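You operate a simulated robot arm through the tools that you are given. There is no shell and no other tool.

Carry out the task below with a simulated robot arm. There is one attempt and no reset: what you move stays moved.

## Task
Brush the slide way clean, then oil a patch on its bare end.
Fine: row slide to row 5 to reach it; small brown brush; pale felt pad, wetted in the oil dish; brush and pad back where they stood; slide right out again. Set down upright: small brown brush, pale felt pad. A coat counts when it lies all over at full strength: go over it till it gets no stronger. What is to be rubbed or washed off counts as gone when no trace of it is left.

The check looks at the end state, three seconds after you hand in, the way a careful person would. Anything else that was tipped, shoved, dropped, spilled or broken makes it a failure.

## Robot
A 6-joint arm with a two-finger parallel gripper, fixed in place. Base frame: the origin is at the foot of the arm, x ahead of it, y to its left, z up; the work surface is at about z = 790. Lengths are in mm, angles in rad, forces in N, time in s.
With the tool pointing down near the work surface it reaches from about 260 to 680 mm from the base axis. Its first joint turns from -1.152 to 1.152 rad. Payload 2.9 kg.
The tool frame sits at the grasp point between the pads (the TCP): z along the fingers, y along the line on which they close. The tips reach 30 mm beyond it. Largest opening 110 mm; finger width 20, thickness 10; the body of the gripper, 48 by 112 mm, starts 55 mm behind the TCP.
Orientation is told as [roll, pitch, yaw] about the base's x, y, z axes, in that order, counted from this pose: with the fingers straight down and closing along the base's y, the tool's x points along the base's -x, its y along +y and its z along -z.

## Interface
- The arm moves only by the tool nudge_tool. Its argument "series" is a list of rows, each a list of 7 numbers: the opening, from 0 (shut) to 1 (fully open), then the shift along the base's x, y, z in mm, then the turn, a rotation vector about the base's x, y, z in rad. In form: [[fingers, x, y, z, rx, ry, rz], ...]. A call has 1 to 20 rows; each row shifts and turns the commanded pose from where the row before left it. Each row takes 0.2 s and may step no farther than 50 mm and 0.15 rad from the row before; otherwise, or with a gripper value out of range, the whole call is refused. A pose out of reach is approached as far as the arm can. The call stops where the force on the tool passes 90 N (or 10 N more than at its start, if that is more) or the arm is blocked; 0.2 s more then pass. Each finger travels about 108 mm/s and halts on what it meets, pressing with about 38 N; the grip force reading is that of the motor and also rises with nothing between the fingers. The clock runs only during rows and for 0.2 s after the last one: add rows that do not move to give the fingers time. The reply holds the time, the measured pose of the TCP, the force on the tool along the base axes, the opening and the grip force, in the units named above and with some noise, with the torque about the TCP (base axes, N m) and any sound that the robot's microphone picked up.
- Cameras (640 x 400 px; columns grow to the right, rows downward): "scene" is fixed at [91.4, 448.5, 1383.4]; the picture's right is [-0.58, -0.82, 0.00], its down [-0.48, 0.34, -0.80] and it looks along [0.66, -0.46, -0.59] (base axes); focal length 306 px, centre (320, 200). "wrist" rides on the gripper at [72, 17, -103] in the tool frame; the picture's right is [-0.23, 0.97, 0.00], its down [-0.76, -0.18, -0.62] and it looks along [-0.61, -0.14, 0.78] (tool axes); focal length 222 px, centre (320, 200). There is no depth. A picture from a camera that has moved, and an enlarged one, comes with that camera's place and axes in the base frame and with its lens.
- get_image(camera): a new picture of that camera. It takes no simulated time.
- enlarge(camera, box): a new picture of the part [left, top, right, bottom] of that camera's present view, enlarged. It takes no simulated time.
- finish_job(): hands the job in; it is judged then, once.

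Places have to be worked out from the pictures, the camera data and where the tool is seen. Open the gripper and draw the arm clear of the work before you hand the job in, unless the task says otherwise.

The tools are called after "Request:" as name(argument=value, ...) on one line, values as JSON. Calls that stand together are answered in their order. nudge_tool: Moves the arm, as the interface text tells. Its arguments: {"type":"object","properties":{"series":{"type":"array","items":{"type":"array","items":{"type":"number"}}}},"required":["series"]} The other tools are called the same way: get_image (camera) takes a picture; enlarge (camera, box) takes an enlarged picture of a part of a camera's view; finish_job () hands the job in.

At the start:

```text
clock: 0.0
eef_pos: [444.1, 114.1, 1113.8]
orientation: [-0.002, 0.001, 0.001]
ft_force: [0.9, -0.3, 0.2]
ft_torque: [0.01, -0.01, 0.0]
width: 110.1
grip_force: 0.0
```

scene: 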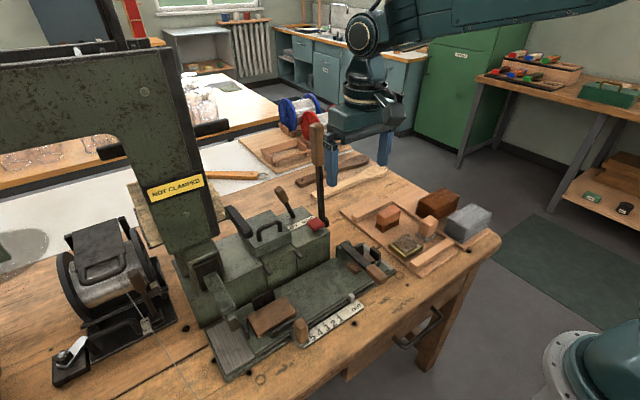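
wrist: 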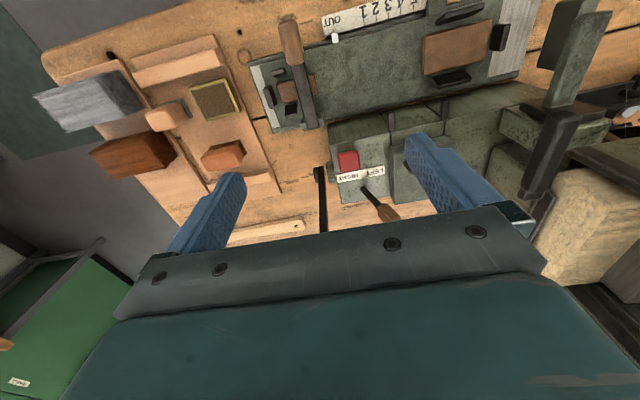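

I'll start by looking closely at the scene to identify the slide, scale, brushes, pads, dish, and levers.

Request:
enlarge(camera="scene", box=[200, 180, 420, 380])

Request:
enlarge(camera="scene", box=[320, 170, 510, 290])

Request:
enlarge(camera="wrist", box=[20, 0, 330, 200])

Request:
enlarge(camera="wrist", box=[230, 0, 640, 240])

```text
2.00 times, centred on (310, 280) of scene
camera zoom: at [91.4, 448.5, 1383.4], right [-0.58, -0.82, 0.0], down [-0.48, 0.34, -0.8], along [0.66, -0.46, -0.59], focal length 612 px, centre (340, 40)
```

zoom: 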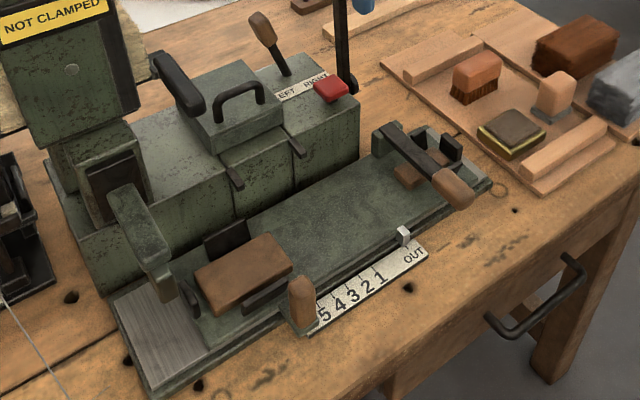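

```text
3.33 times, centred on (415, 230) of scene
camera zoom: at [91.4, 448.5, 1383.4], right [-0.58, -0.82, 0.0], down [-0.48, 0.34, -0.8], along [0.66, -0.46, -0.59], focal length 1019 px, centre (3, 100)
```

zoom: 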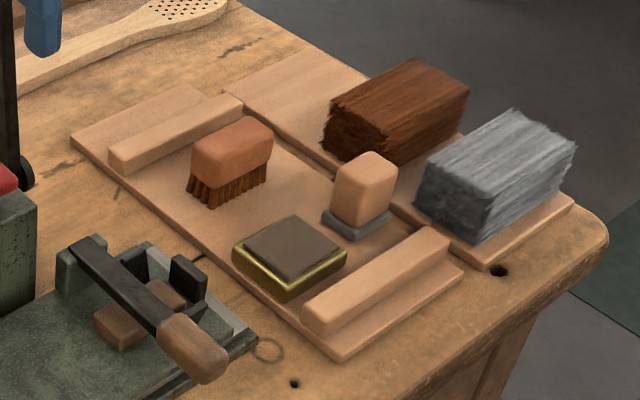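

```text
2.00 times, centred on (175, 100) of wrist
camera zoom: at [370.3, 132.3, 1214.9], right [0.23, 0.97, 0.0], down [0.76, -0.18, 0.62], along [0.61, -0.14, -0.78], focal length 444 px, centre (610, 400)
```

zoom: 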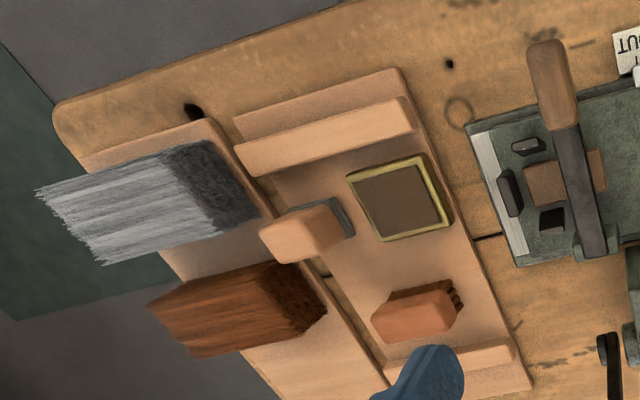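

```text
1.56 times, centred on (435, 120) of wrist
camera zoom: at [370.3, 132.3, 1214.9], right [0.23, 0.97, 0.0], down [0.76, -0.18, 0.62], along [0.61, -0.14, -0.78], focal length 347 px, centre (140, 325)
```

zoom: 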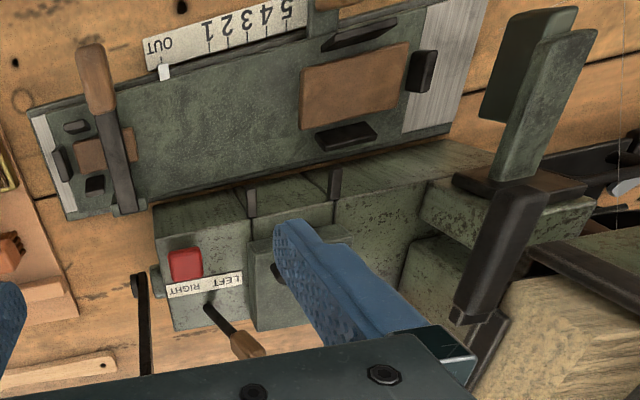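

The slide carries its pointer at "OUT", with the scale (5..OUT) running along y. I'll move the arm back to get the wrist camera a straight view of the slide from the robot's side.

Request:
nudge_tool(series=[[1, -40, 10, 0, 0, 0, 0], [1, -40, 10, 0, 0, 0, 0], [1, -40, 10, 0, 0, 0, 0], [1, 0, 0, 0, 0, 0, 0]])

Request:
get_image(camera="wrist")

Request:
get_image(camera="scene")

```text
clock: 1.0
eef_pos: [321.0, 145.2, 1113.1]
orientation: [0.001, 0.001, 0.001]
ft_force: [0.0, -0.5, -0.5]
ft_torque: [-0.03, 0.0, 0.03]
width: 109.8
grip_force: 0.0
```

```text
taken
camera wrist: at [249.4, 163.2, 1215.0], right [0.23, 0.97, 0.0], down [0.76, -0.18, 0.62], along [0.61, -0.14, -0.78], focal length 222 px, centre (320, 200)
```

wrist: 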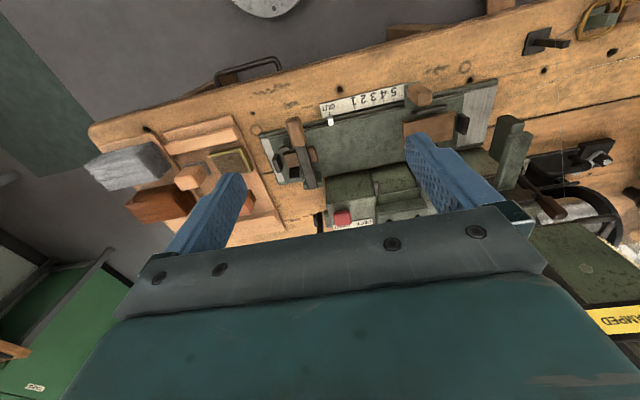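

```text
taken
```

scene: 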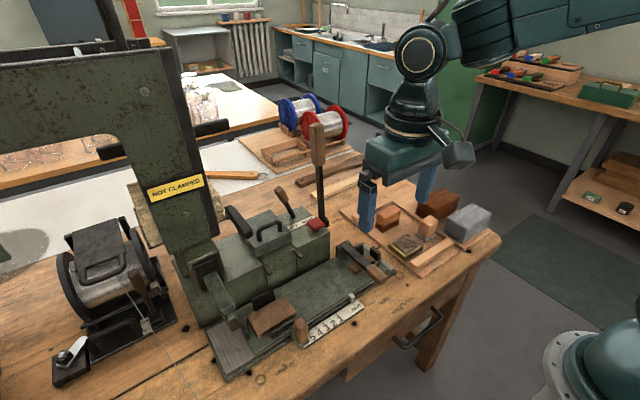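

Request:
enlarge(camera="wrist", box=[250, 60, 530, 235])

Request:
enlarge(camera="scene", box=[200, 260, 340, 385])

Request:
enlarge(camera="scene", box=[310, 220, 410, 320])

```text
2.29 times, centred on (390, 148) of wrist
camera zoom: at [249.4, 163.2, 1215.0], right [0.23, 0.97, 0.0], down [0.76, -0.18, 0.62], along [0.61, -0.14, -0.78], focal length 508 px, centre (160, 320)
```

zoom: 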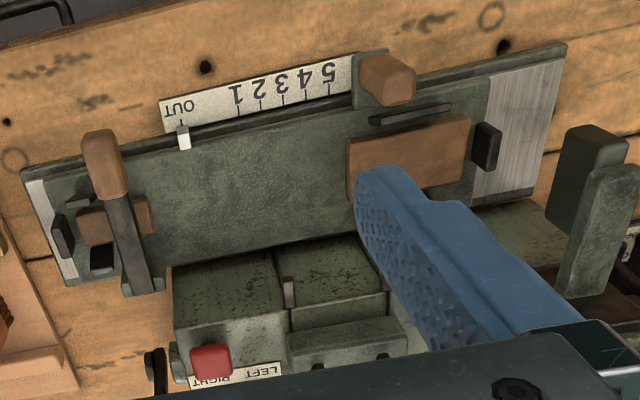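

```text
3.20 times, centred on (270, 322) of scene
camera zoom: at [91.4, 448.5, 1383.4], right [-0.58, -0.82, 0.0], down [-0.48, 0.34, -0.8], along [0.66, -0.46, -0.59], focal length 978 px, centre (480, -192)
```

zoom: 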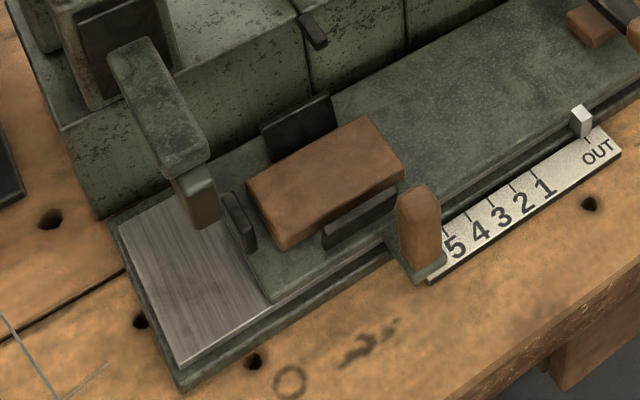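

```text
4.00 times, centred on (360, 270) of scene
camera zoom: at [91.4, 448.5, 1383.4], right [-0.58, -0.82, 0.0], down [-0.48, 0.34, -0.8], along [0.66, -0.46, -0.59], focal length 1223 px, centre (160, -80)
```

zoom: 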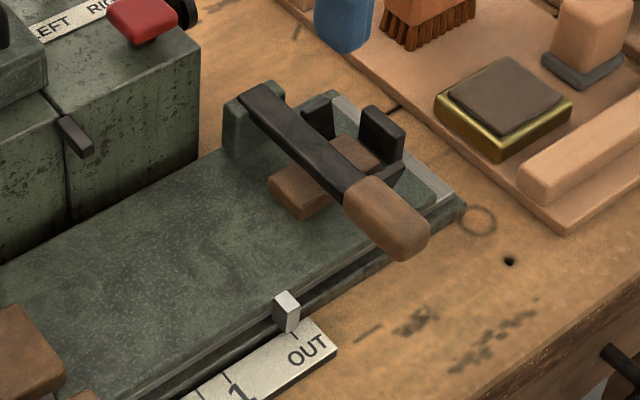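

The tray with brush, felt pad and dish lies around x 430–540, y −60 to −160; the slide runs along y at x≈400. I'll move over to view the tray from closer up.

Request:
nudge_tool(series=[[1, 0, -45, -15, 0, 0, 0], [1, 0, -45, -15, 0, 0, 0], [1, 10, -45, -20, 0, 0, 0], [1, 10, -45, -20, 0, 0, 0], [1, 0, -45, -20, 0, 0, 0], [1, 0, 0, 0, 0, 0, 0], [1, 0, 0, 0, 0, 0, 0]])

Request:
get_image(camera="wrist")

Request:
enlarge(camera="wrist", box=[180, 0, 500, 200])

Request:
get_image(camera="scene")

```text
refused: row 3 steps farther than a row can; nothing moved
```

```text
taken
camera wrist: at [249.4, 163.2, 1215.0], right [0.23, 0.97, 0.0], down [0.76, -0.18, 0.62], along [0.61, -0.14, -0.78], focal length 222 px, centre (320, 200)
```

wrist: 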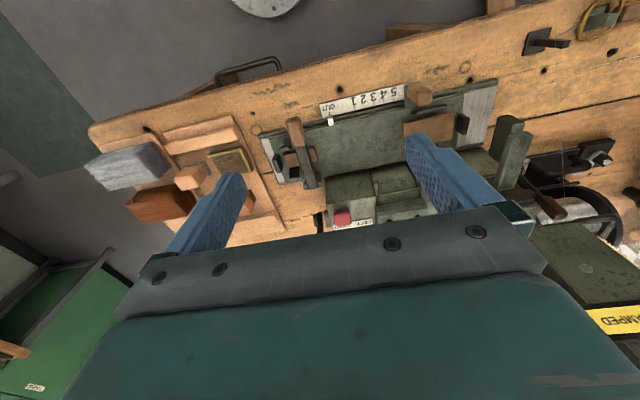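

```text
2.00 times, centred on (340, 100) of wrist
camera zoom: at [249.4, 163.2, 1215.0], right [0.23, 0.97, 0.0], down [0.76, -0.18, 0.62], along [0.61, -0.14, -0.78], focal length 444 px, centre (280, 400)
```

zoom: 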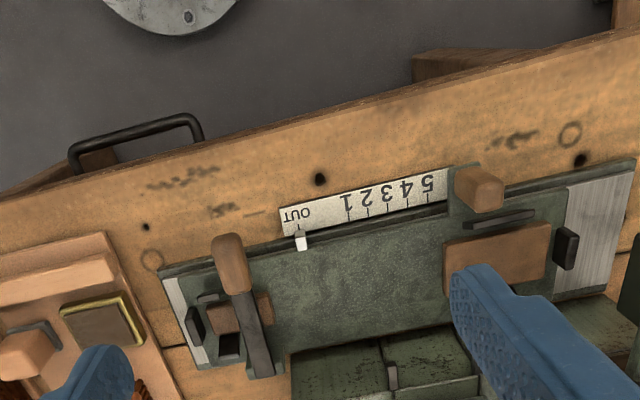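

```text
taken
```

scene: 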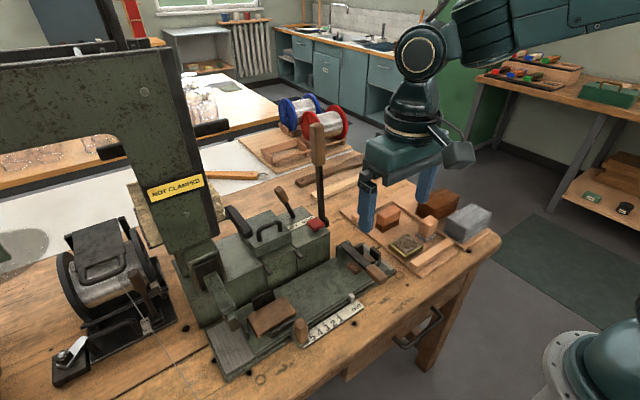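

The row was too long combined; I'll use smaller steps to go view the tray.

Request:
nudge_tool(series=[[1, 0, -42, -15, 0, 0, 0], [1, 0, -42, -15, 0, 0, 0], [1, 5, -42, -15, 0, 0, 0], [1, 5, -42, -15, 0, 0, 0], [1, 0, -42, -15, 0, 0, 0], [1, 0, -10, -20, 0, 0, 0], [1, 0, 0, 0, 0, 0, 0]])

Request:
get_image(camera="wrist")

Request:
enlarge(camera="wrist", box=[180, 0, 500, 200])

Request:
get_image(camera="scene")

```text
clock: 2.6
eef_pos: [332.0, -75.2, 1017.4]
orientation: [0.0, 0.0, 0.0]
ft_force: [-0.2, 0.5, 0.5]
ft_torque: [0.01, 0.03, 0.02]
width: 110.1
grip_force: 0.0
```

```text
taken
camera wrist: at [260.1, -58.6, 1119.4], right [0.23, 0.97, 0.0], down [0.76, -0.18, 0.62], along [0.61, -0.14, -0.78], focal length 222 px, centre (320, 200)
```

wrist: 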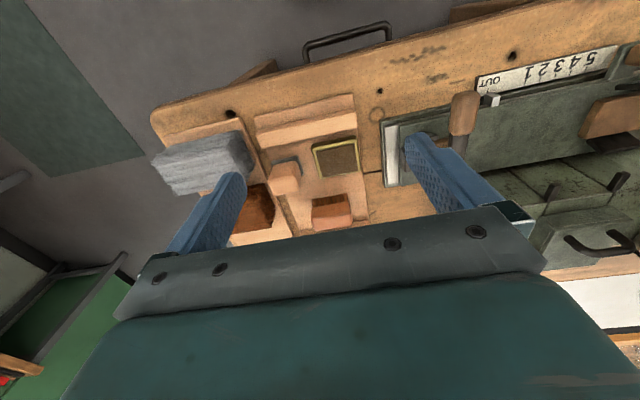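

```text
2.00 times, centred on (340, 100) of wrist
camera zoom: at [260.1, -58.6, 1119.4], right [0.23, 0.97, 0.0], down [0.76, -0.18, 0.62], along [0.61, -0.14, -0.78], focal length 444 px, centre (280, 400)
```

zoom: 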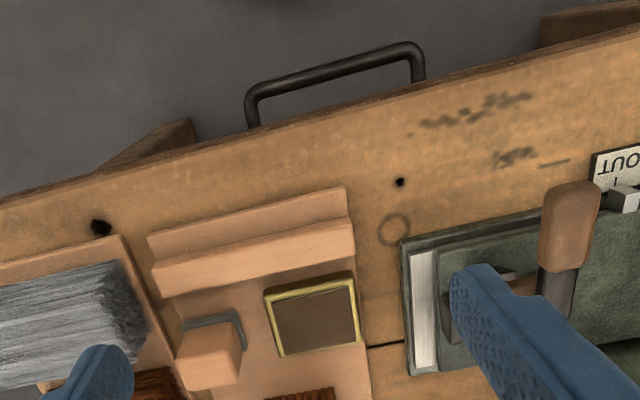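

```text
taken
```

scene: 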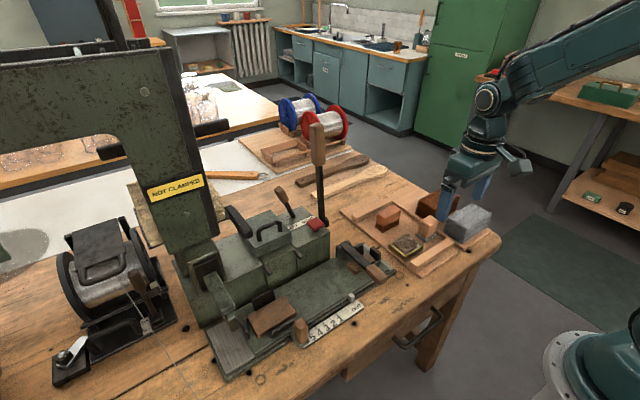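

Tray layout is clear (pad near x≈440,y≈−155; dish near x≈430,y≈−75; brush near x≈530,y≈−100). Now I'll view the knob/head side of the slide.

Request:
nudge_tool(series=[[1, -5, 48, 0, 0, 0, 0], [1, -5, 48, 0, 0, 0, 0], [1, 0, 48, 0, 0, 0, 0], [1, 0, 48, 0, 0, 0, 0], [1, 0, 48, 0, 0, 0, 0], [1, 0, 48, 0, 0, 0, 0], [1, 0, 48, 0, 0, 0, 0], [1, 0, 0, 0, 0, 0, 0]])

Request:
get_image(camera="wrist")

Request:
enlarge(camera="wrist", box=[220, 0, 540, 200])

Request:
get_image(camera="scene")

```text
clock: 4.4
eef_pos: [323.1, 262.1, 1018.4]
orientation: [0.0, 0.0, -0.001]
ft_force: [-0.5, -0.6, 0.9]
ft_torque: [0.0, 0.0, 0.03]
width: 109.8
grip_force: 0.1
```

```text
taken
camera wrist: at [250.6, 279.1, 1120.2], right [0.23, 0.97, 0.0], down [0.76, -0.18, 0.62], along [0.61, -0.14, -0.78], focal length 222 px, centre (320, 200)
```

wrist: 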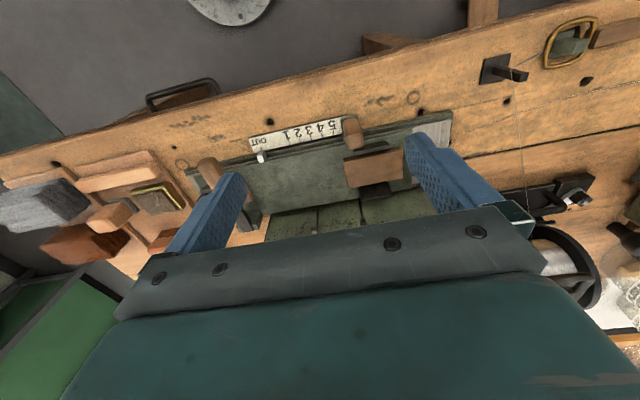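

```text
2.00 times, centred on (380, 100) of wrist
camera zoom: at [250.6, 279.1, 1120.2], right [0.23, 0.97, 0.0], down [0.76, -0.18, 0.62], along [0.61, -0.14, -0.78], focal length 444 px, centre (200, 400)
```

zoom: 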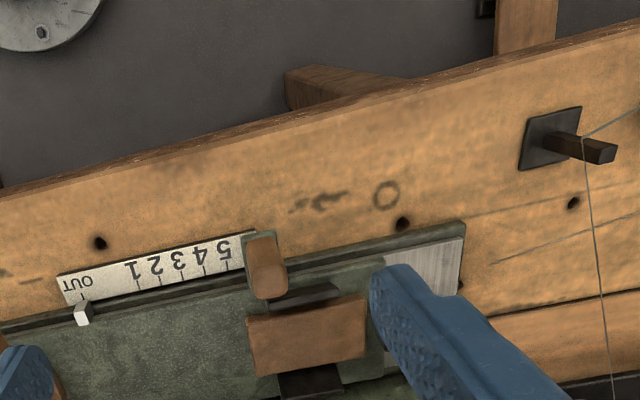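

```text
taken
```

scene: 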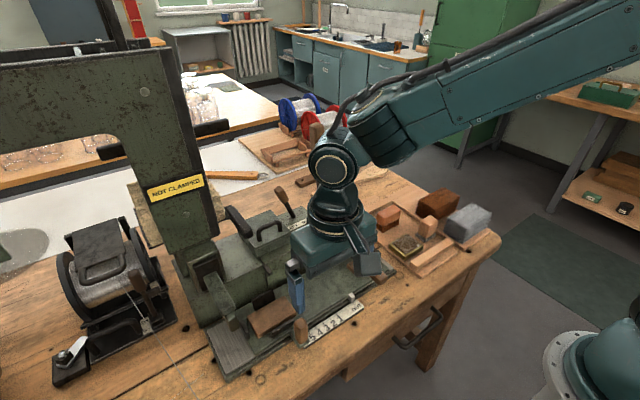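

The knob top triangulates to about (371, 294, 867), and the overhanging head tip to (426, 400, 930), so gripping the knob with fingers closing along y looks clear. I'll move above the knob.

Request:
nudge_tool(series=[[0.7, 24, 16, -20, 0, 0, 0], [0.7, 23, 16, -20, 0, 0, 0], [0.7, 0, 0, -40, 0, 0, 0], [0.7, 0, 0, -20, 0, 0, 0], [0.7, 0, 0, 0, 0, 0, 0]])

Request:
get_image(camera="wrist")

Request:
enlarge(camera="scene", box=[220, 220, 400, 360])

```text
clock: 5.6
eef_pos: [370.6, 294.6, 919.2]
orientation: [0.0, 0.0, -0.001]
ft_force: [0.3, 0.4, 0.1]
ft_torque: [-0.02, 0.0, 0.02]
width: 76.9
grip_force: 0.0
```

```text
taken
camera wrist: at [297.5, 311.9, 1019.3], right [0.23, 0.97, 0.0], down [0.76, -0.18, 0.62], along [0.61, -0.14, -0.78], focal length 222 px, centre (320, 200)
```

wrist: 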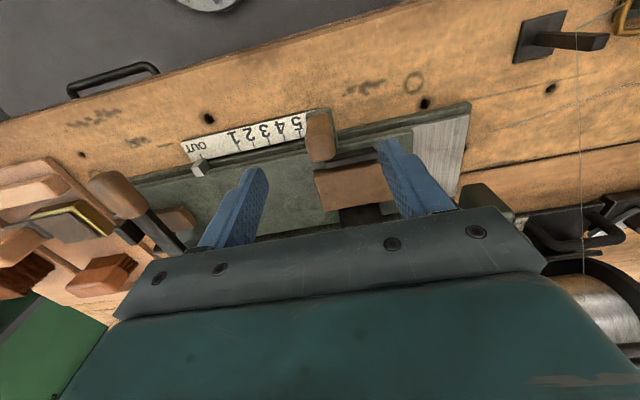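

```text
2.86 times, centred on (310, 290) of scene
camera zoom: at [91.4, 448.5, 1383.4], right [-0.58, -0.82, 0.0], down [-0.48, 0.34, -0.8], along [0.66, -0.46, -0.59], focal length 874 px, centre (349, -57)
```

zoom: 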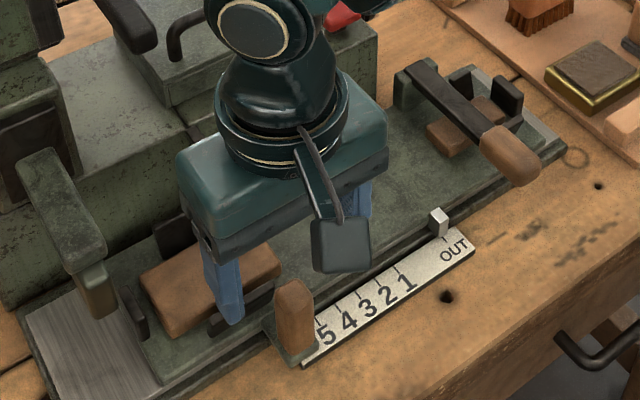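

The knob is centred between the fingers (≈371, 295). I'll descend so the tips overlap the knob, then close.

Request:
nudge_tool(series=[[0.7, 1, 0, -20, 0, 0, 0], [0.7, 0, 0, -20, 0, 0, 0], [0.7, 0, 0, -13, 0, 0, 0], [0.5, 0, 0, 0, 0, 0, 0], [0.3, 0, 0, 0, 0, 0, 0], [0.1, 0, 0, 0, 0, 0, 0], [0, 0, 0, 0, 0, 0, 0], [0, 0, 0, 0, 0, 0, 0]])

Request:
get_image(camera="wrist")

Request:
enlarge(camera="scene", box=[220, 220, 400, 360])

```text
clock: 7.4
eef_pos: [370.4, 295.3, 864.8]
orientation: [0.002, 0.0, 0.003]
ft_force: [0.7, 16.0, -9.8]
ft_torque: [-0.11, -0.52, -0.24]
width: 22.1
grip_force: 45.5
```

```text
taken
camera wrist: at [298.4, 311.7, 966.7], right [0.23, 0.97, 0.0], down [0.76, -0.18, 0.62], along [0.61, -0.14, -0.78], focal length 222 px, centre (320, 200)
```

wrist: 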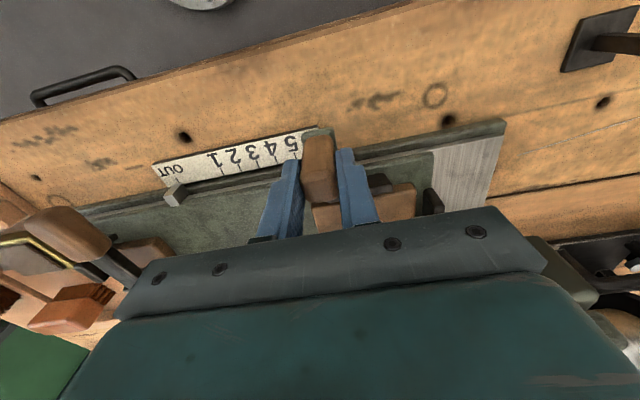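

```text
2.86 times, centred on (310, 290) of scene
camera zoom: at [91.5, 448.9, 1383.3], right [-0.58, -0.82, 0.0], down [-0.48, 0.34, -0.8], along [0.66, -0.47, -0.59], focal length 874 px, centre (349, -57)
```

zoom: 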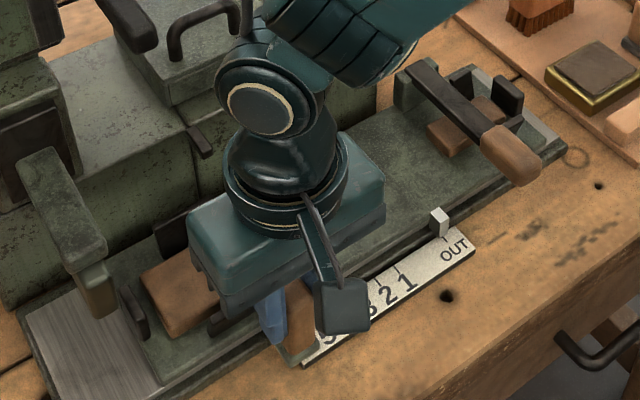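

The knob is gripped (22 mm). I'll pull gently along +y and watch force and the pointer.

Request:
nudge_tool(series=[[0, 0, 5, 0, 0, 0, 0], [0, 0, 5, 0, 0, 0, 0], [0, 0, 5, 0, 0, 0, 0], [0, 0, 5, 0, 0, 0, 0], [0, 0, 0, 0, 0, 0, 0]])

Request:
enlarge(camera="scene", box=[220, 220, 400, 360])

```text
clock: 8.6
eef_pos: [370.7, 313.6, 864.7]
orientation: [-0.002, 0.0, 0.0]
ft_force: [3.3, -0.6, -3.5]
ft_torque: [-0.09, 1.14, -0.1]
width: 21.6
grip_force: 44.9
```

```text
2.86 times, centred on (310, 290) of scene
camera zoom: at [91.6, 448.5, 1383.4], right [-0.58, -0.82, 0.0], down [-0.48, 0.34, -0.8], along [0.66, -0.46, -0.59], focal length 874 px, centre (349, -57)
```

zoom: 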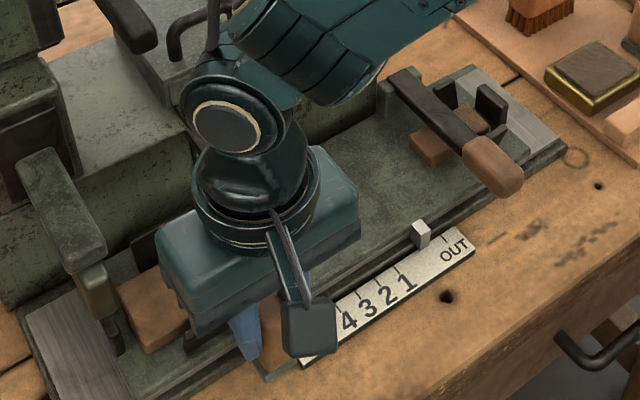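

The slide follows freely and the pointer leaves OUT. I'll continue toward rows 1–5 in small steps.

Request:
nudge_tool(series=[[0, 0, 8, 0, 0, 0, 0], [0, 0, 8, 0, 0, 0, 0], [0, 0, 8, 0, 0, 0, 0], [0, 0, 8, 0, 0, 0, 0], [0, 0, 8, 0, 0, 0, 0], [0, 0, 8, 0, 0, 0, 0], [0, 0, 8, 0, 0, 0, 0], [0, 0, 0, 0, 0, 0, 0]])

Request:
enlarge(camera="scene", box=[220, 220, 400, 360])

Request:
get_image(camera="wrist")

```text
clock: 10.4
eef_pos: [372.2, 370.3, 865.9]
orientation: [0.001, 0.001, 0.0]
ft_force: [0.0, 0.1, -0.7]
ft_torque: [-0.23, -0.36, 0.14]
width: 21.9
grip_force: 44.8
```

```text
2.86 times, centred on (310, 290) of scene
camera zoom: at [91.4, 448.5, 1383.4], right [-0.58, -0.82, 0.0], down [-0.48, 0.34, -0.8], along [0.66, -0.46, -0.59], focal length 874 px, centre (349, -57)
```

zoom: 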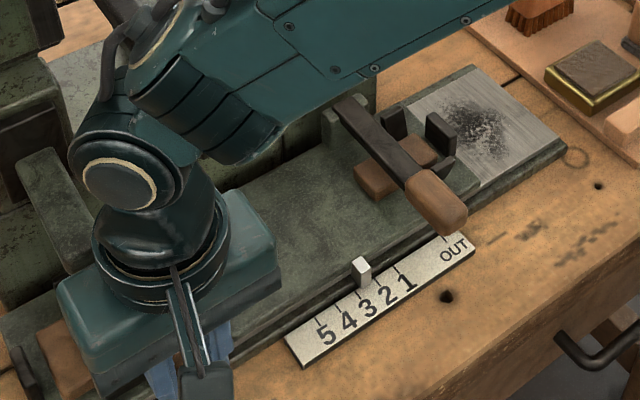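

```text
taken
camera wrist: at [298.4, 386.7, 966.8], right [0.23, 0.97, 0.0], down [0.76, -0.18, 0.62], along [0.61, -0.14, -0.78], focal length 222 px, centre (320, 200)
```

wrist: 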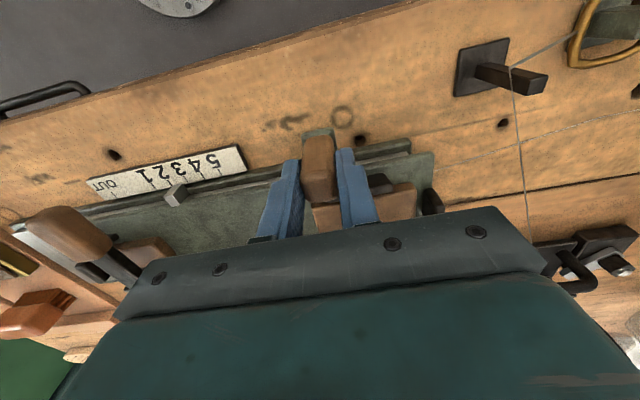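

The dark grime on the way is now appearing. Let me zoom in on the pointer and the scale.

Request:
enlarge(camera="scene", box=[290, 290, 390, 352])

Request:
enlarge(camera="wrist", box=[80, 130, 280, 255])

```text
6.40 times, centred on (340, 321) of scene
camera zoom: at [91.4, 448.5, 1383.4], right [-0.58, -0.82, 0.0], down [-0.48, 0.34, -0.8], along [0.66, -0.46, -0.59], focal length 1957 px, centre (192, -574)
```

zoom: 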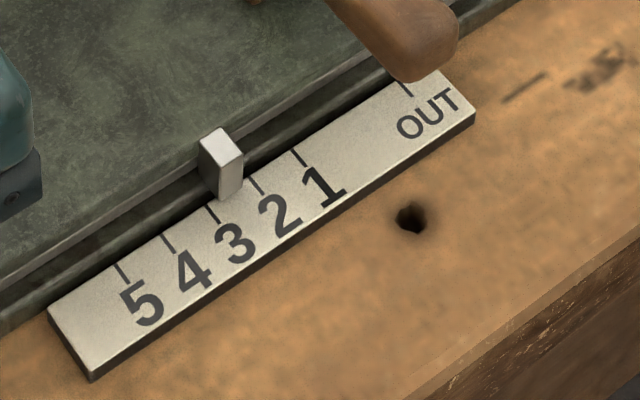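

```text
3.20 times, centred on (180, 192) of wrist
camera zoom: at [298.4, 386.7, 966.8], right [0.23, 0.97, 0.0], down [0.76, -0.18, 0.62], along [0.61, -0.14, -0.78], focal length 711 px, centre (768, 224)
```

zoom: 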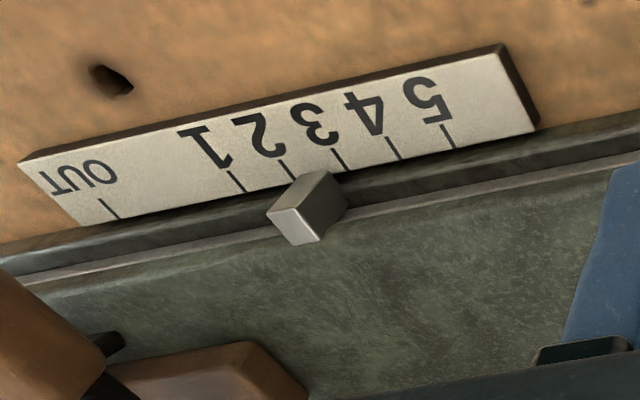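

Pointer sits about midway between 2 and 3 after 75 mm of travel, so row 5 needs about 46 mm more. I'll go 40 mm and check.

Request:
nudge_tool(series=[[0, 0, 8, 0, 0, 0, 0], [0, 0, 8, 0, 0, 0, 0], [0, 0, 8, 0, 0, 0, 0], [0, 0, 8, 0, 0, 0, 0], [0, 0, 8, 0, 0, 0, 0], [0, 0, 0, 0, 0, 0, 0]])

Request:
enlarge(camera="scene", box=[290, 290, 390, 352])

Request:
enlarge(camera="wrist", box=[80, 130, 280, 255])

Request:
get_image(camera="scene")

```text
clock: 11.0
eef_pos: [370.1, 371.3, 865.5]
orientation: [-0.027, 0.009, -0.028]
ft_force: [-13.4, -24.1, 17.0]
ft_torque: [2.99, -0.58, -0.13]
width: 23.0
grip_force: 44.4
stopped in row 3: the force on the tool passed its limit at 101 N (the readings are from after the stop); the commanded pose is now the measured one
```

```text
6.40 times, centred on (340, 321) of scene
camera zoom: at [90.9, 447.6, 1383.8], right [-0.58, -0.82, 0.0], down [-0.48, 0.34, -0.8], along [0.66, -0.46, -0.59], focal length 1957 px, centre (192, -574)
```

zoom: 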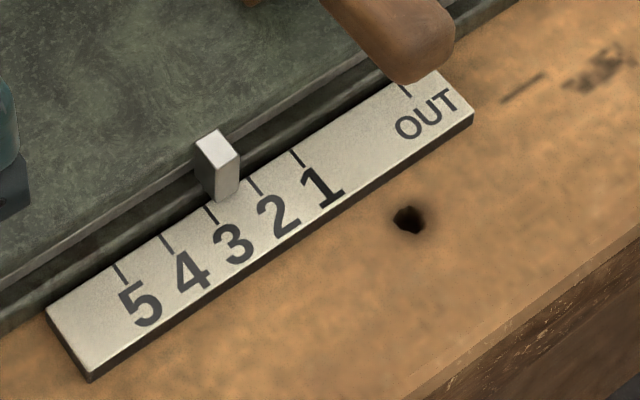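

```text
3.20 times, centred on (180, 192) of wrist
camera zoom: at [300.1, 392.6, 967.0], right [0.25, 0.97, -0.03], down [0.76, -0.18, 0.62], along [0.59, -0.18, -0.78], focal length 711 px, centre (768, 224)
```

zoom: 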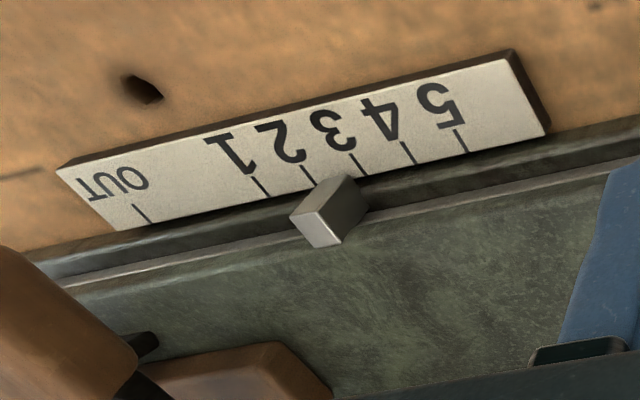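

```text
taken
```

scene: 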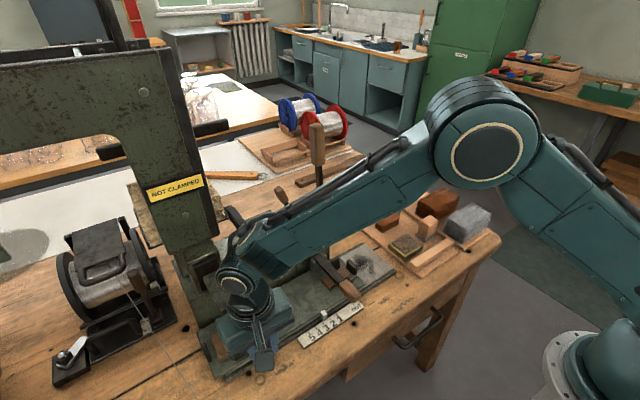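

The slide stopped hard around 2.5 (101 N). I need to see what is blocking—let me zoom on the head area and the gripper.

Request:
enlarge(camera="scene", box=[160, 220, 320, 380])

Request:
get_image(camera="wrist")

Request:
enlarge(camera="scene", box=[290, 200, 420, 310])

```text
2.50 times, centred on (240, 300) of scene
camera zoom: at [90.9, 447.6, 1383.8], right [-0.58, -0.82, 0.0], down [-0.48, 0.34, -0.8], along [0.66, -0.46, -0.59], focal length 764 px, centre (520, -50)
```

zoom: 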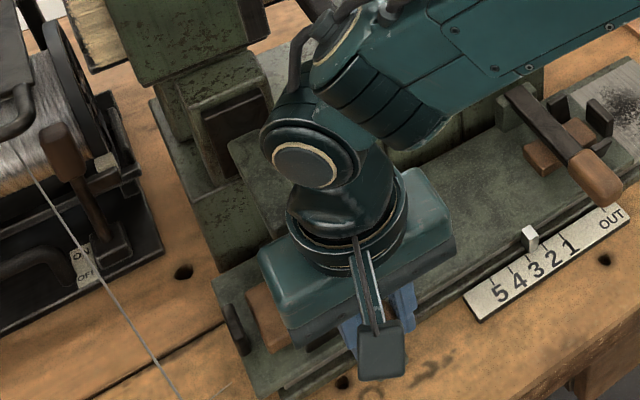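

```text
taken
camera wrist: at [300.1, 392.6, 967.0], right [0.25, 0.97, -0.03], down [0.76, -0.18, 0.62], along [0.59, -0.18, -0.78], focal length 222 px, centre (320, 200)
```

wrist: 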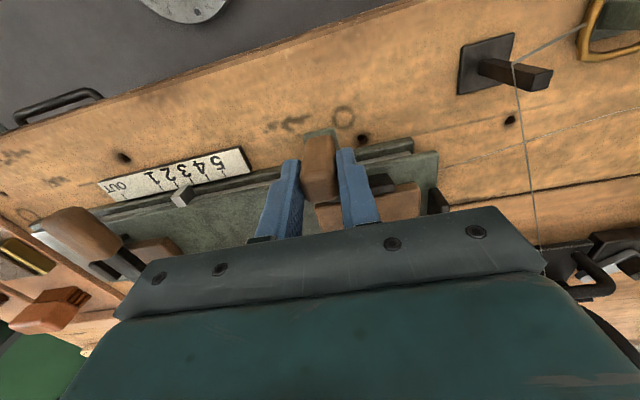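

```text
3.64 times, centred on (355, 255) of scene
camera zoom: at [90.9, 447.6, 1383.8], right [-0.58, -0.82, 0.0], down [-0.48, 0.34, -0.8], along [0.66, -0.46, -0.59], focal length 1112 px, centre (193, 0)
```

zoom: 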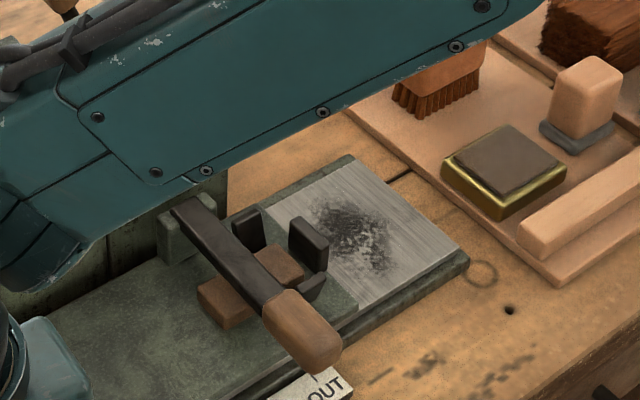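

The forces could mean either the slide is blocked or the wrist has touched the head. I'll first undo the tilt and ease off slightly to see how the forces change.

Request:
nudge_tool(series=[[0, 0, -2, 0, 0.027, -0.009, 0.028], [0, 0, 0, 0, 0, 0, 0], [0, 0, 0, 0, 0, 0, 0]])

Request:
enlarge(camera="scene", box=[160, 200, 320, 360])

```text
clock: 11.8
eef_pos: [372.0, 370.5, 865.7]
orientation: [0.005, -0.002, 0.004]
ft_force: [-7.9, -6.3, 19.3]
ft_torque: [-0.44, 1.05, -0.91]
width: 21.6
grip_force: 44.7
```

```text
2.50 times, centred on (240, 280) of scene
camera zoom: at [91.0, 448.1, 1383.6], right [-0.58, -0.82, 0.0], down [-0.48, 0.34, -0.8], along [0.66, -0.46, -0.59], focal length 764 px, centre (520, 0)
```

zoom: 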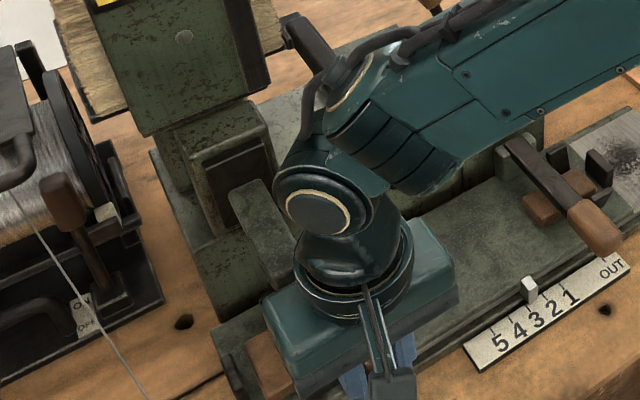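

The wrist ring overlaps the head arm in view, so contact there is plausible. I'll ease the slide back a few mm, release, and retreat to look at the head geometry.

Request:
nudge_tool(series=[[0, 0, -4, 0, 0, 0, 0], [0, 0, -4, 0, 0, 0, 0], [0, 0, 0, 0, 0, 0, 0], [0, 0, 0, 0, 0, 0, 0]])

```text
clock: 12.8
eef_pos: [371.3, 362.9, 864.4]
orientation: [0.005, -0.002, 0.004]
ft_force: [-8.4, -2.0, 16.9]
ft_torque: [-0.91, -1.11, -0.17]
width: 21.8
grip_force: 45.0
```

The slide moves back freely. Releasing the knob and retreating up and toward −x to look at the head.

Request:
nudge_tool(series=[[0.3, 0, 0, 0, 0, 0, 0], [0.6, 0, 0, 0, 0, 0, 0], [0.6, 0, 0, 0, 0, 0, 0], [0.6, 0, 0, 20, 0, 0, 0], [0.6, -10, 0, 30, 0, 0, 0], [0.6, -30, -10, 30, 0, 0, 0], [0.6, -40, -20, 0, 0, 0, 0], [0.6, -20, -40, 0, 0, 0, 0], [0.6, 0, -40, 0, 0, 0, 0], [0.6, 0, 0, 0, 0, 0, 0]])

Request:
get_image(camera="wrist")

Request:
enlarge(camera="scene", box=[160, 220, 320, 380])

```text
clock: 15.0
eef_pos: [271.9, 251.9, 944.2]
orientation: [0.005, 0.0, 0.004]
ft_force: [-0.4, 1.1, -0.1]
ft_torque: [0.0, 0.02, 0.01]
width: 65.9
grip_force: 0.1
```

```text
taken
camera wrist: at [198.5, 268.2, 1045.5], right [0.22, 0.97, 0.0], down [0.76, -0.18, 0.62], along [0.61, -0.14, -0.78], focal length 222 px, centre (320, 200)
```

wrist: 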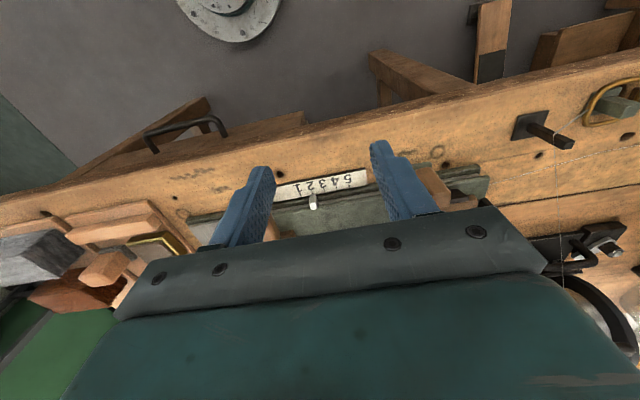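

```text
2.50 times, centred on (240, 300) of scene
camera zoom: at [91.4, 448.4, 1383.4], right [-0.58, -0.82, 0.0], down [-0.48, 0.34, -0.8], along [0.66, -0.46, -0.59], focal length 764 px, centre (520, -50)
```

zoom: 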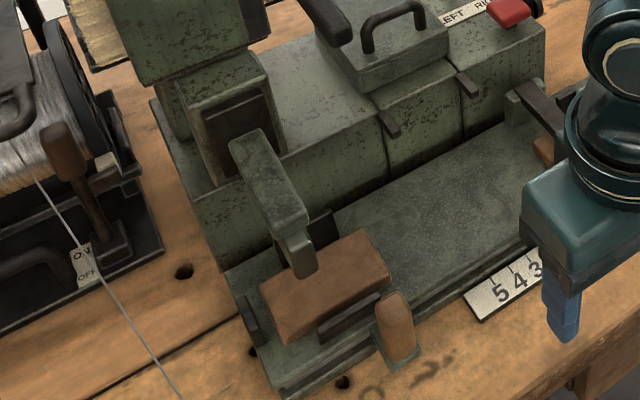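

The head's hanging foot hovers right over the brown block. Let me zoom closely at that area and around the slide's end for anything that could stop the slide.

Request:
enlarge(camera="scene", box=[215, 285, 295, 345])

Request:
enlarge(camera="scene", box=[205, 320, 345, 395])

Request:
enlarge(camera="scene", box=[330, 220, 430, 290])

Request:
enlarge(camera="wrist", box=[180, 100, 500, 230])

```text
6.67 times, centred on (255, 315) of scene
camera zoom: at [91.4, 448.4, 1383.4], right [-0.58, -0.82, 0.0], down [-0.48, 0.34, -0.8], along [0.66, -0.46, -0.59], focal length 2039 px, centre (753, -567)
```

zoom: 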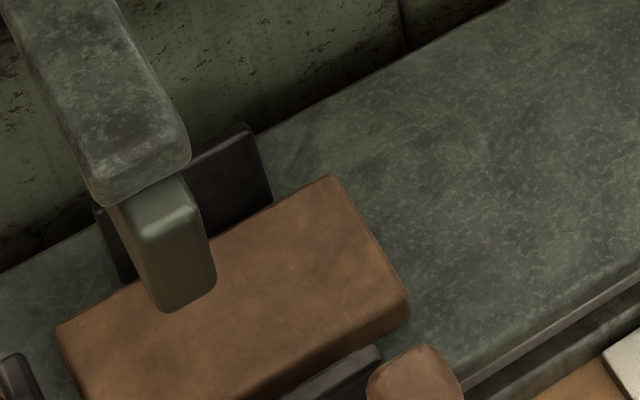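

```text
4.57 times, centred on (275, 358) of scene
camera zoom: at [91.4, 448.4, 1383.4], right [-0.58, -0.82, 0.0], down [-0.48, 0.34, -0.8], along [0.66, -0.46, -0.59], focal length 1398 px, centre (526, -520)
```

zoom: 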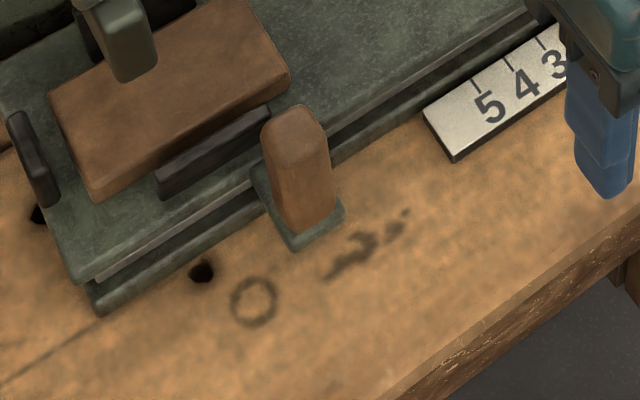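

```text
5.71 times, centred on (380, 255) of scene
camera zoom: at [91.4, 448.4, 1383.4], right [-0.58, -0.82, 0.0], down [-0.48, 0.34, -0.8], along [0.66, -0.46, -0.59], focal length 1747 px, centre (-23, -114)
```

zoom: 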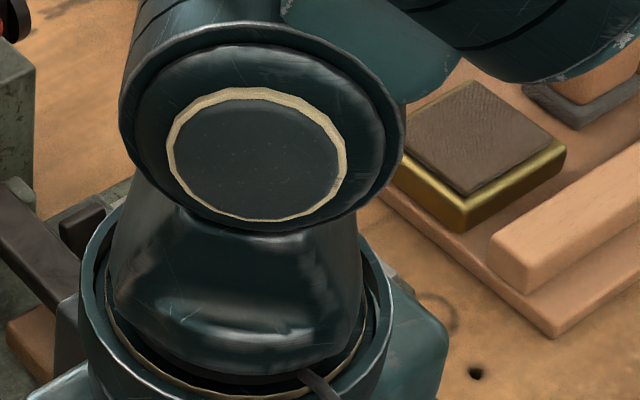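

```text
2.00 times, centred on (340, 165) of wrist
camera zoom: at [198.5, 268.2, 1045.5], right [0.22, 0.97, 0.0], down [0.76, -0.18, 0.62], along [0.61, -0.14, -0.78], focal length 444 px, centre (280, 270)
```

zoom: 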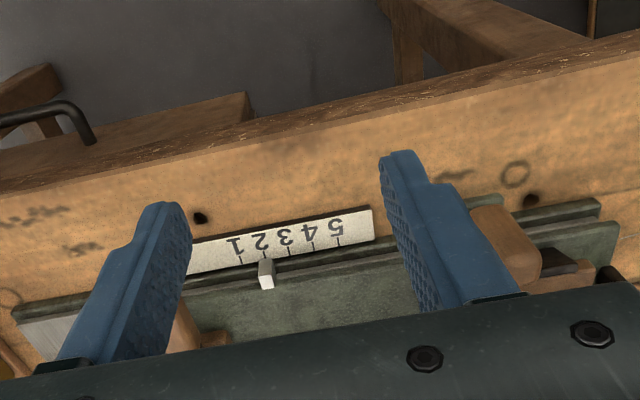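

Nothing obviously blocks the slide, so I suspect the wrist touched something near the head. I'll tilt the tool (body leaning toward −x) which also gives a flatter camera view of the head area.

Request:
nudge_tool(series=[[0.6, 0, 0, 0, 0, -0.15, 0], [0.6, 0, 0, 0, 0, -0.15, 0], [0.6, 0, 20, 0, 0, -0.1, 0], [0.6, 0, 20, 0, 0, 0, 0], [0.6, 0, 0, 0, 0, 0, 0]])

Request:
get_image(camera="wrist")

Request:
get_image(camera="scene")

```text
clock: 16.2
eef_pos: [271.1, 293.8, 943.3]
orientation: [0.004, -0.402, 0.003]
ft_force: [0.3, 0.2, -0.4]
ft_torque: [-0.02, 0.01, 0.06]
width: 65.9
grip_force: 0.0
```

```text
taken
camera wrist: at [164.7, 309.8, 1008.6], right [0.2, 0.97, 0.09], down [0.46, -0.18, 0.87], along [0.87, -0.14, -0.48], focal length 222 px, centre (320, 200)
```

wrist: 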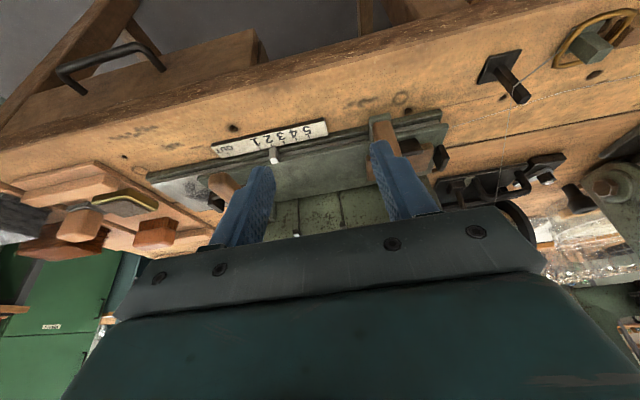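

```text
taken
```

scene: 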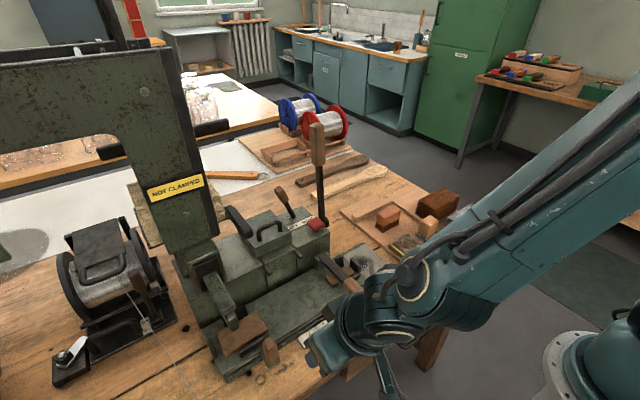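

I'll regrip the knob with the tool tilted 0.4 rad away from the head. First move above the knob.

Request:
nudge_tool(series=[[0.6, 20, 35, -10, 0, 0, 0], [0.6, 30, 34, -10, 0, 0, 0], [0.6, 40, 0, -10, 0, 0, 0], [0.6, 4, 0, -8, 0, 0, 0], [0.6, 0, 0, 0, 0, 0, 0]])

Request:
get_image(camera="wrist")

Request:
enlarge(camera="scene", box=[160, 220, 320, 380])

```text
clock: 17.4
eef_pos: [365.9, 362.1, 906.2]
orientation: [0.003, -0.401, 0.006]
ft_force: [0.1, 0.2, -1.1]
ft_torque: [0.0, -0.01, 0.03]
width: 66.0
grip_force: 0.1
```

```text
taken
camera wrist: at [258.4, 378.8, 970.7], right [0.2, 0.97, 0.09], down [0.46, -0.18, 0.87], along [0.86, -0.14, -0.48], focal length 222 px, centre (320, 200)
```

wrist: 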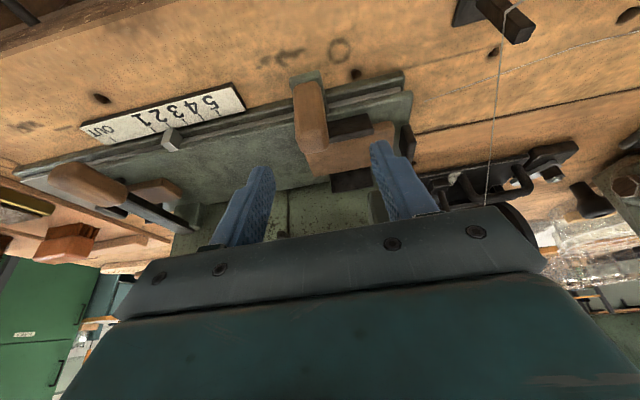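

```text
2.50 times, centred on (240, 300) of scene
camera zoom: at [91.4, 448.5, 1383.4], right [-0.58, -0.82, 0.0], down [-0.48, 0.34, -0.8], along [0.66, -0.46, -0.59], focal length 764 px, centre (520, -50)
```

zoom: 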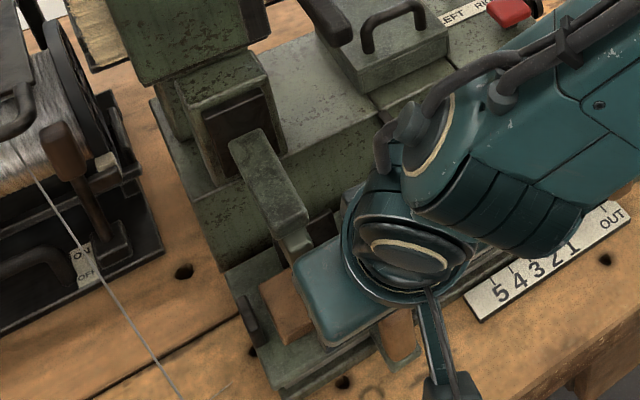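

The knob lies between the fingers. Descending and closing.

Request:
nudge_tool(series=[[0.6, 0, 0, -15, 0, 0, 0], [0.6, 0, 0, -15, 0, 0, 0], [0.6, 0, 0, -13, 0, 0, 0], [0.4, 0, 0, 0, 0, 0, 0], [0.2, 0, 0, 0, 0, 0, 0], [0, 0, 0, 0, 0, 0, 0], [0, 0, 0, 0, 0, 0, 0], [0, 0, 0, 0, 0, 0, 0]])

Request:
enlarge(camera="scene", box=[160, 220, 320, 380])

```text
clock: 19.2
eef_pos: [365.8, 362.5, 862.3]
orientation: [0.003, -0.403, 0.001]
ft_force: [1.3, -2.9, -3.8]
ft_torque: [-0.41, -0.41, -0.63]
width: 21.7
grip_force: 45.1
```

```text
2.50 times, centred on (240, 300) of scene
camera zoom: at [91.5, 448.5, 1383.4], right [-0.58, -0.82, 0.0], down [-0.48, 0.34, -0.8], along [0.66, -0.46, -0.59], focal length 764 px, centre (520, -50)
```

zoom: 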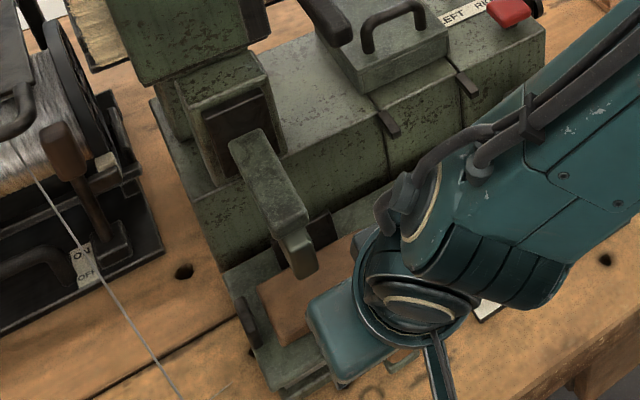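

Gripped with the wrist well clear of the head. Now push +y slowly past the earlier stop point.

Request:
nudge_tool(series=[[0, 0, 5, 0, 0, 0, 0], [0, 0, 5, 0, 0, 0, 0], [0, 0, 5, 0, 0, 0, 0], [0, 0, 5, 0, 0, 0, 0], [0, 0, 5, 0, 0, 0, 0], [0, 0, 0, 0, 0, 0, 0]])

Request:
enlarge(camera="scene", box=[160, 220, 320, 380])

Request:
get_image(camera="wrist")

```text
clock: 20.6
eef_pos: [366.1, 387.8, 862.2]
orientation: [0.001, -0.4, 0.003]
ft_force: [7.4, -1.1, -12.9]
ft_torque: [-0.36, -0.54, -0.57]
width: 21.8
grip_force: 44.9
```

```text
2.50 times, centred on (240, 300) of scene
camera zoom: at [91.7, 448.6, 1383.4], right [-0.58, -0.82, 0.0], down [-0.49, 0.34, -0.8], along [0.66, -0.47, -0.59], focal length 764 px, centre (520, -50)
```

zoom: 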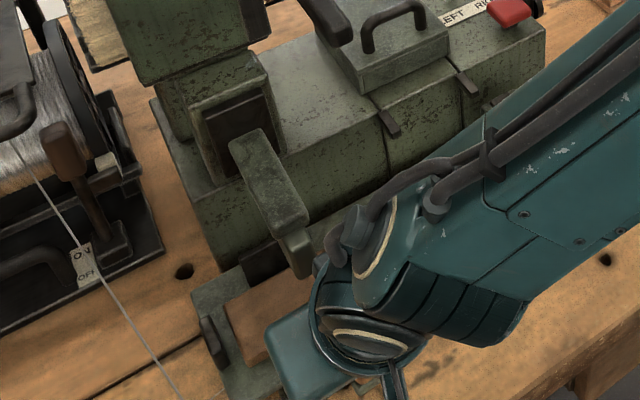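

```text
taken
camera wrist: at [258.6, 403.9, 927.7], right [0.21, 0.97, 0.09], down [0.46, -0.18, 0.87], along [0.86, -0.14, -0.48], focal length 222 px, centre (320, 200)
```

wrist: 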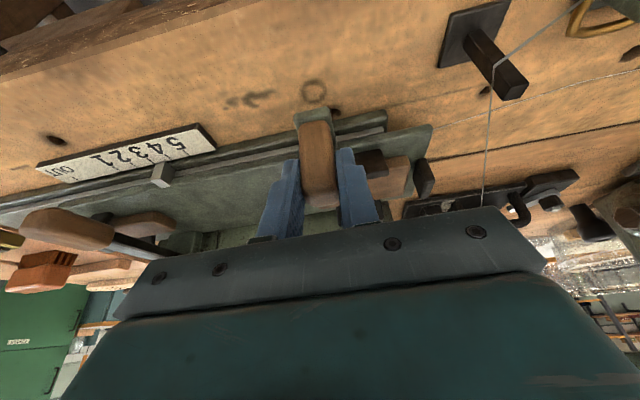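

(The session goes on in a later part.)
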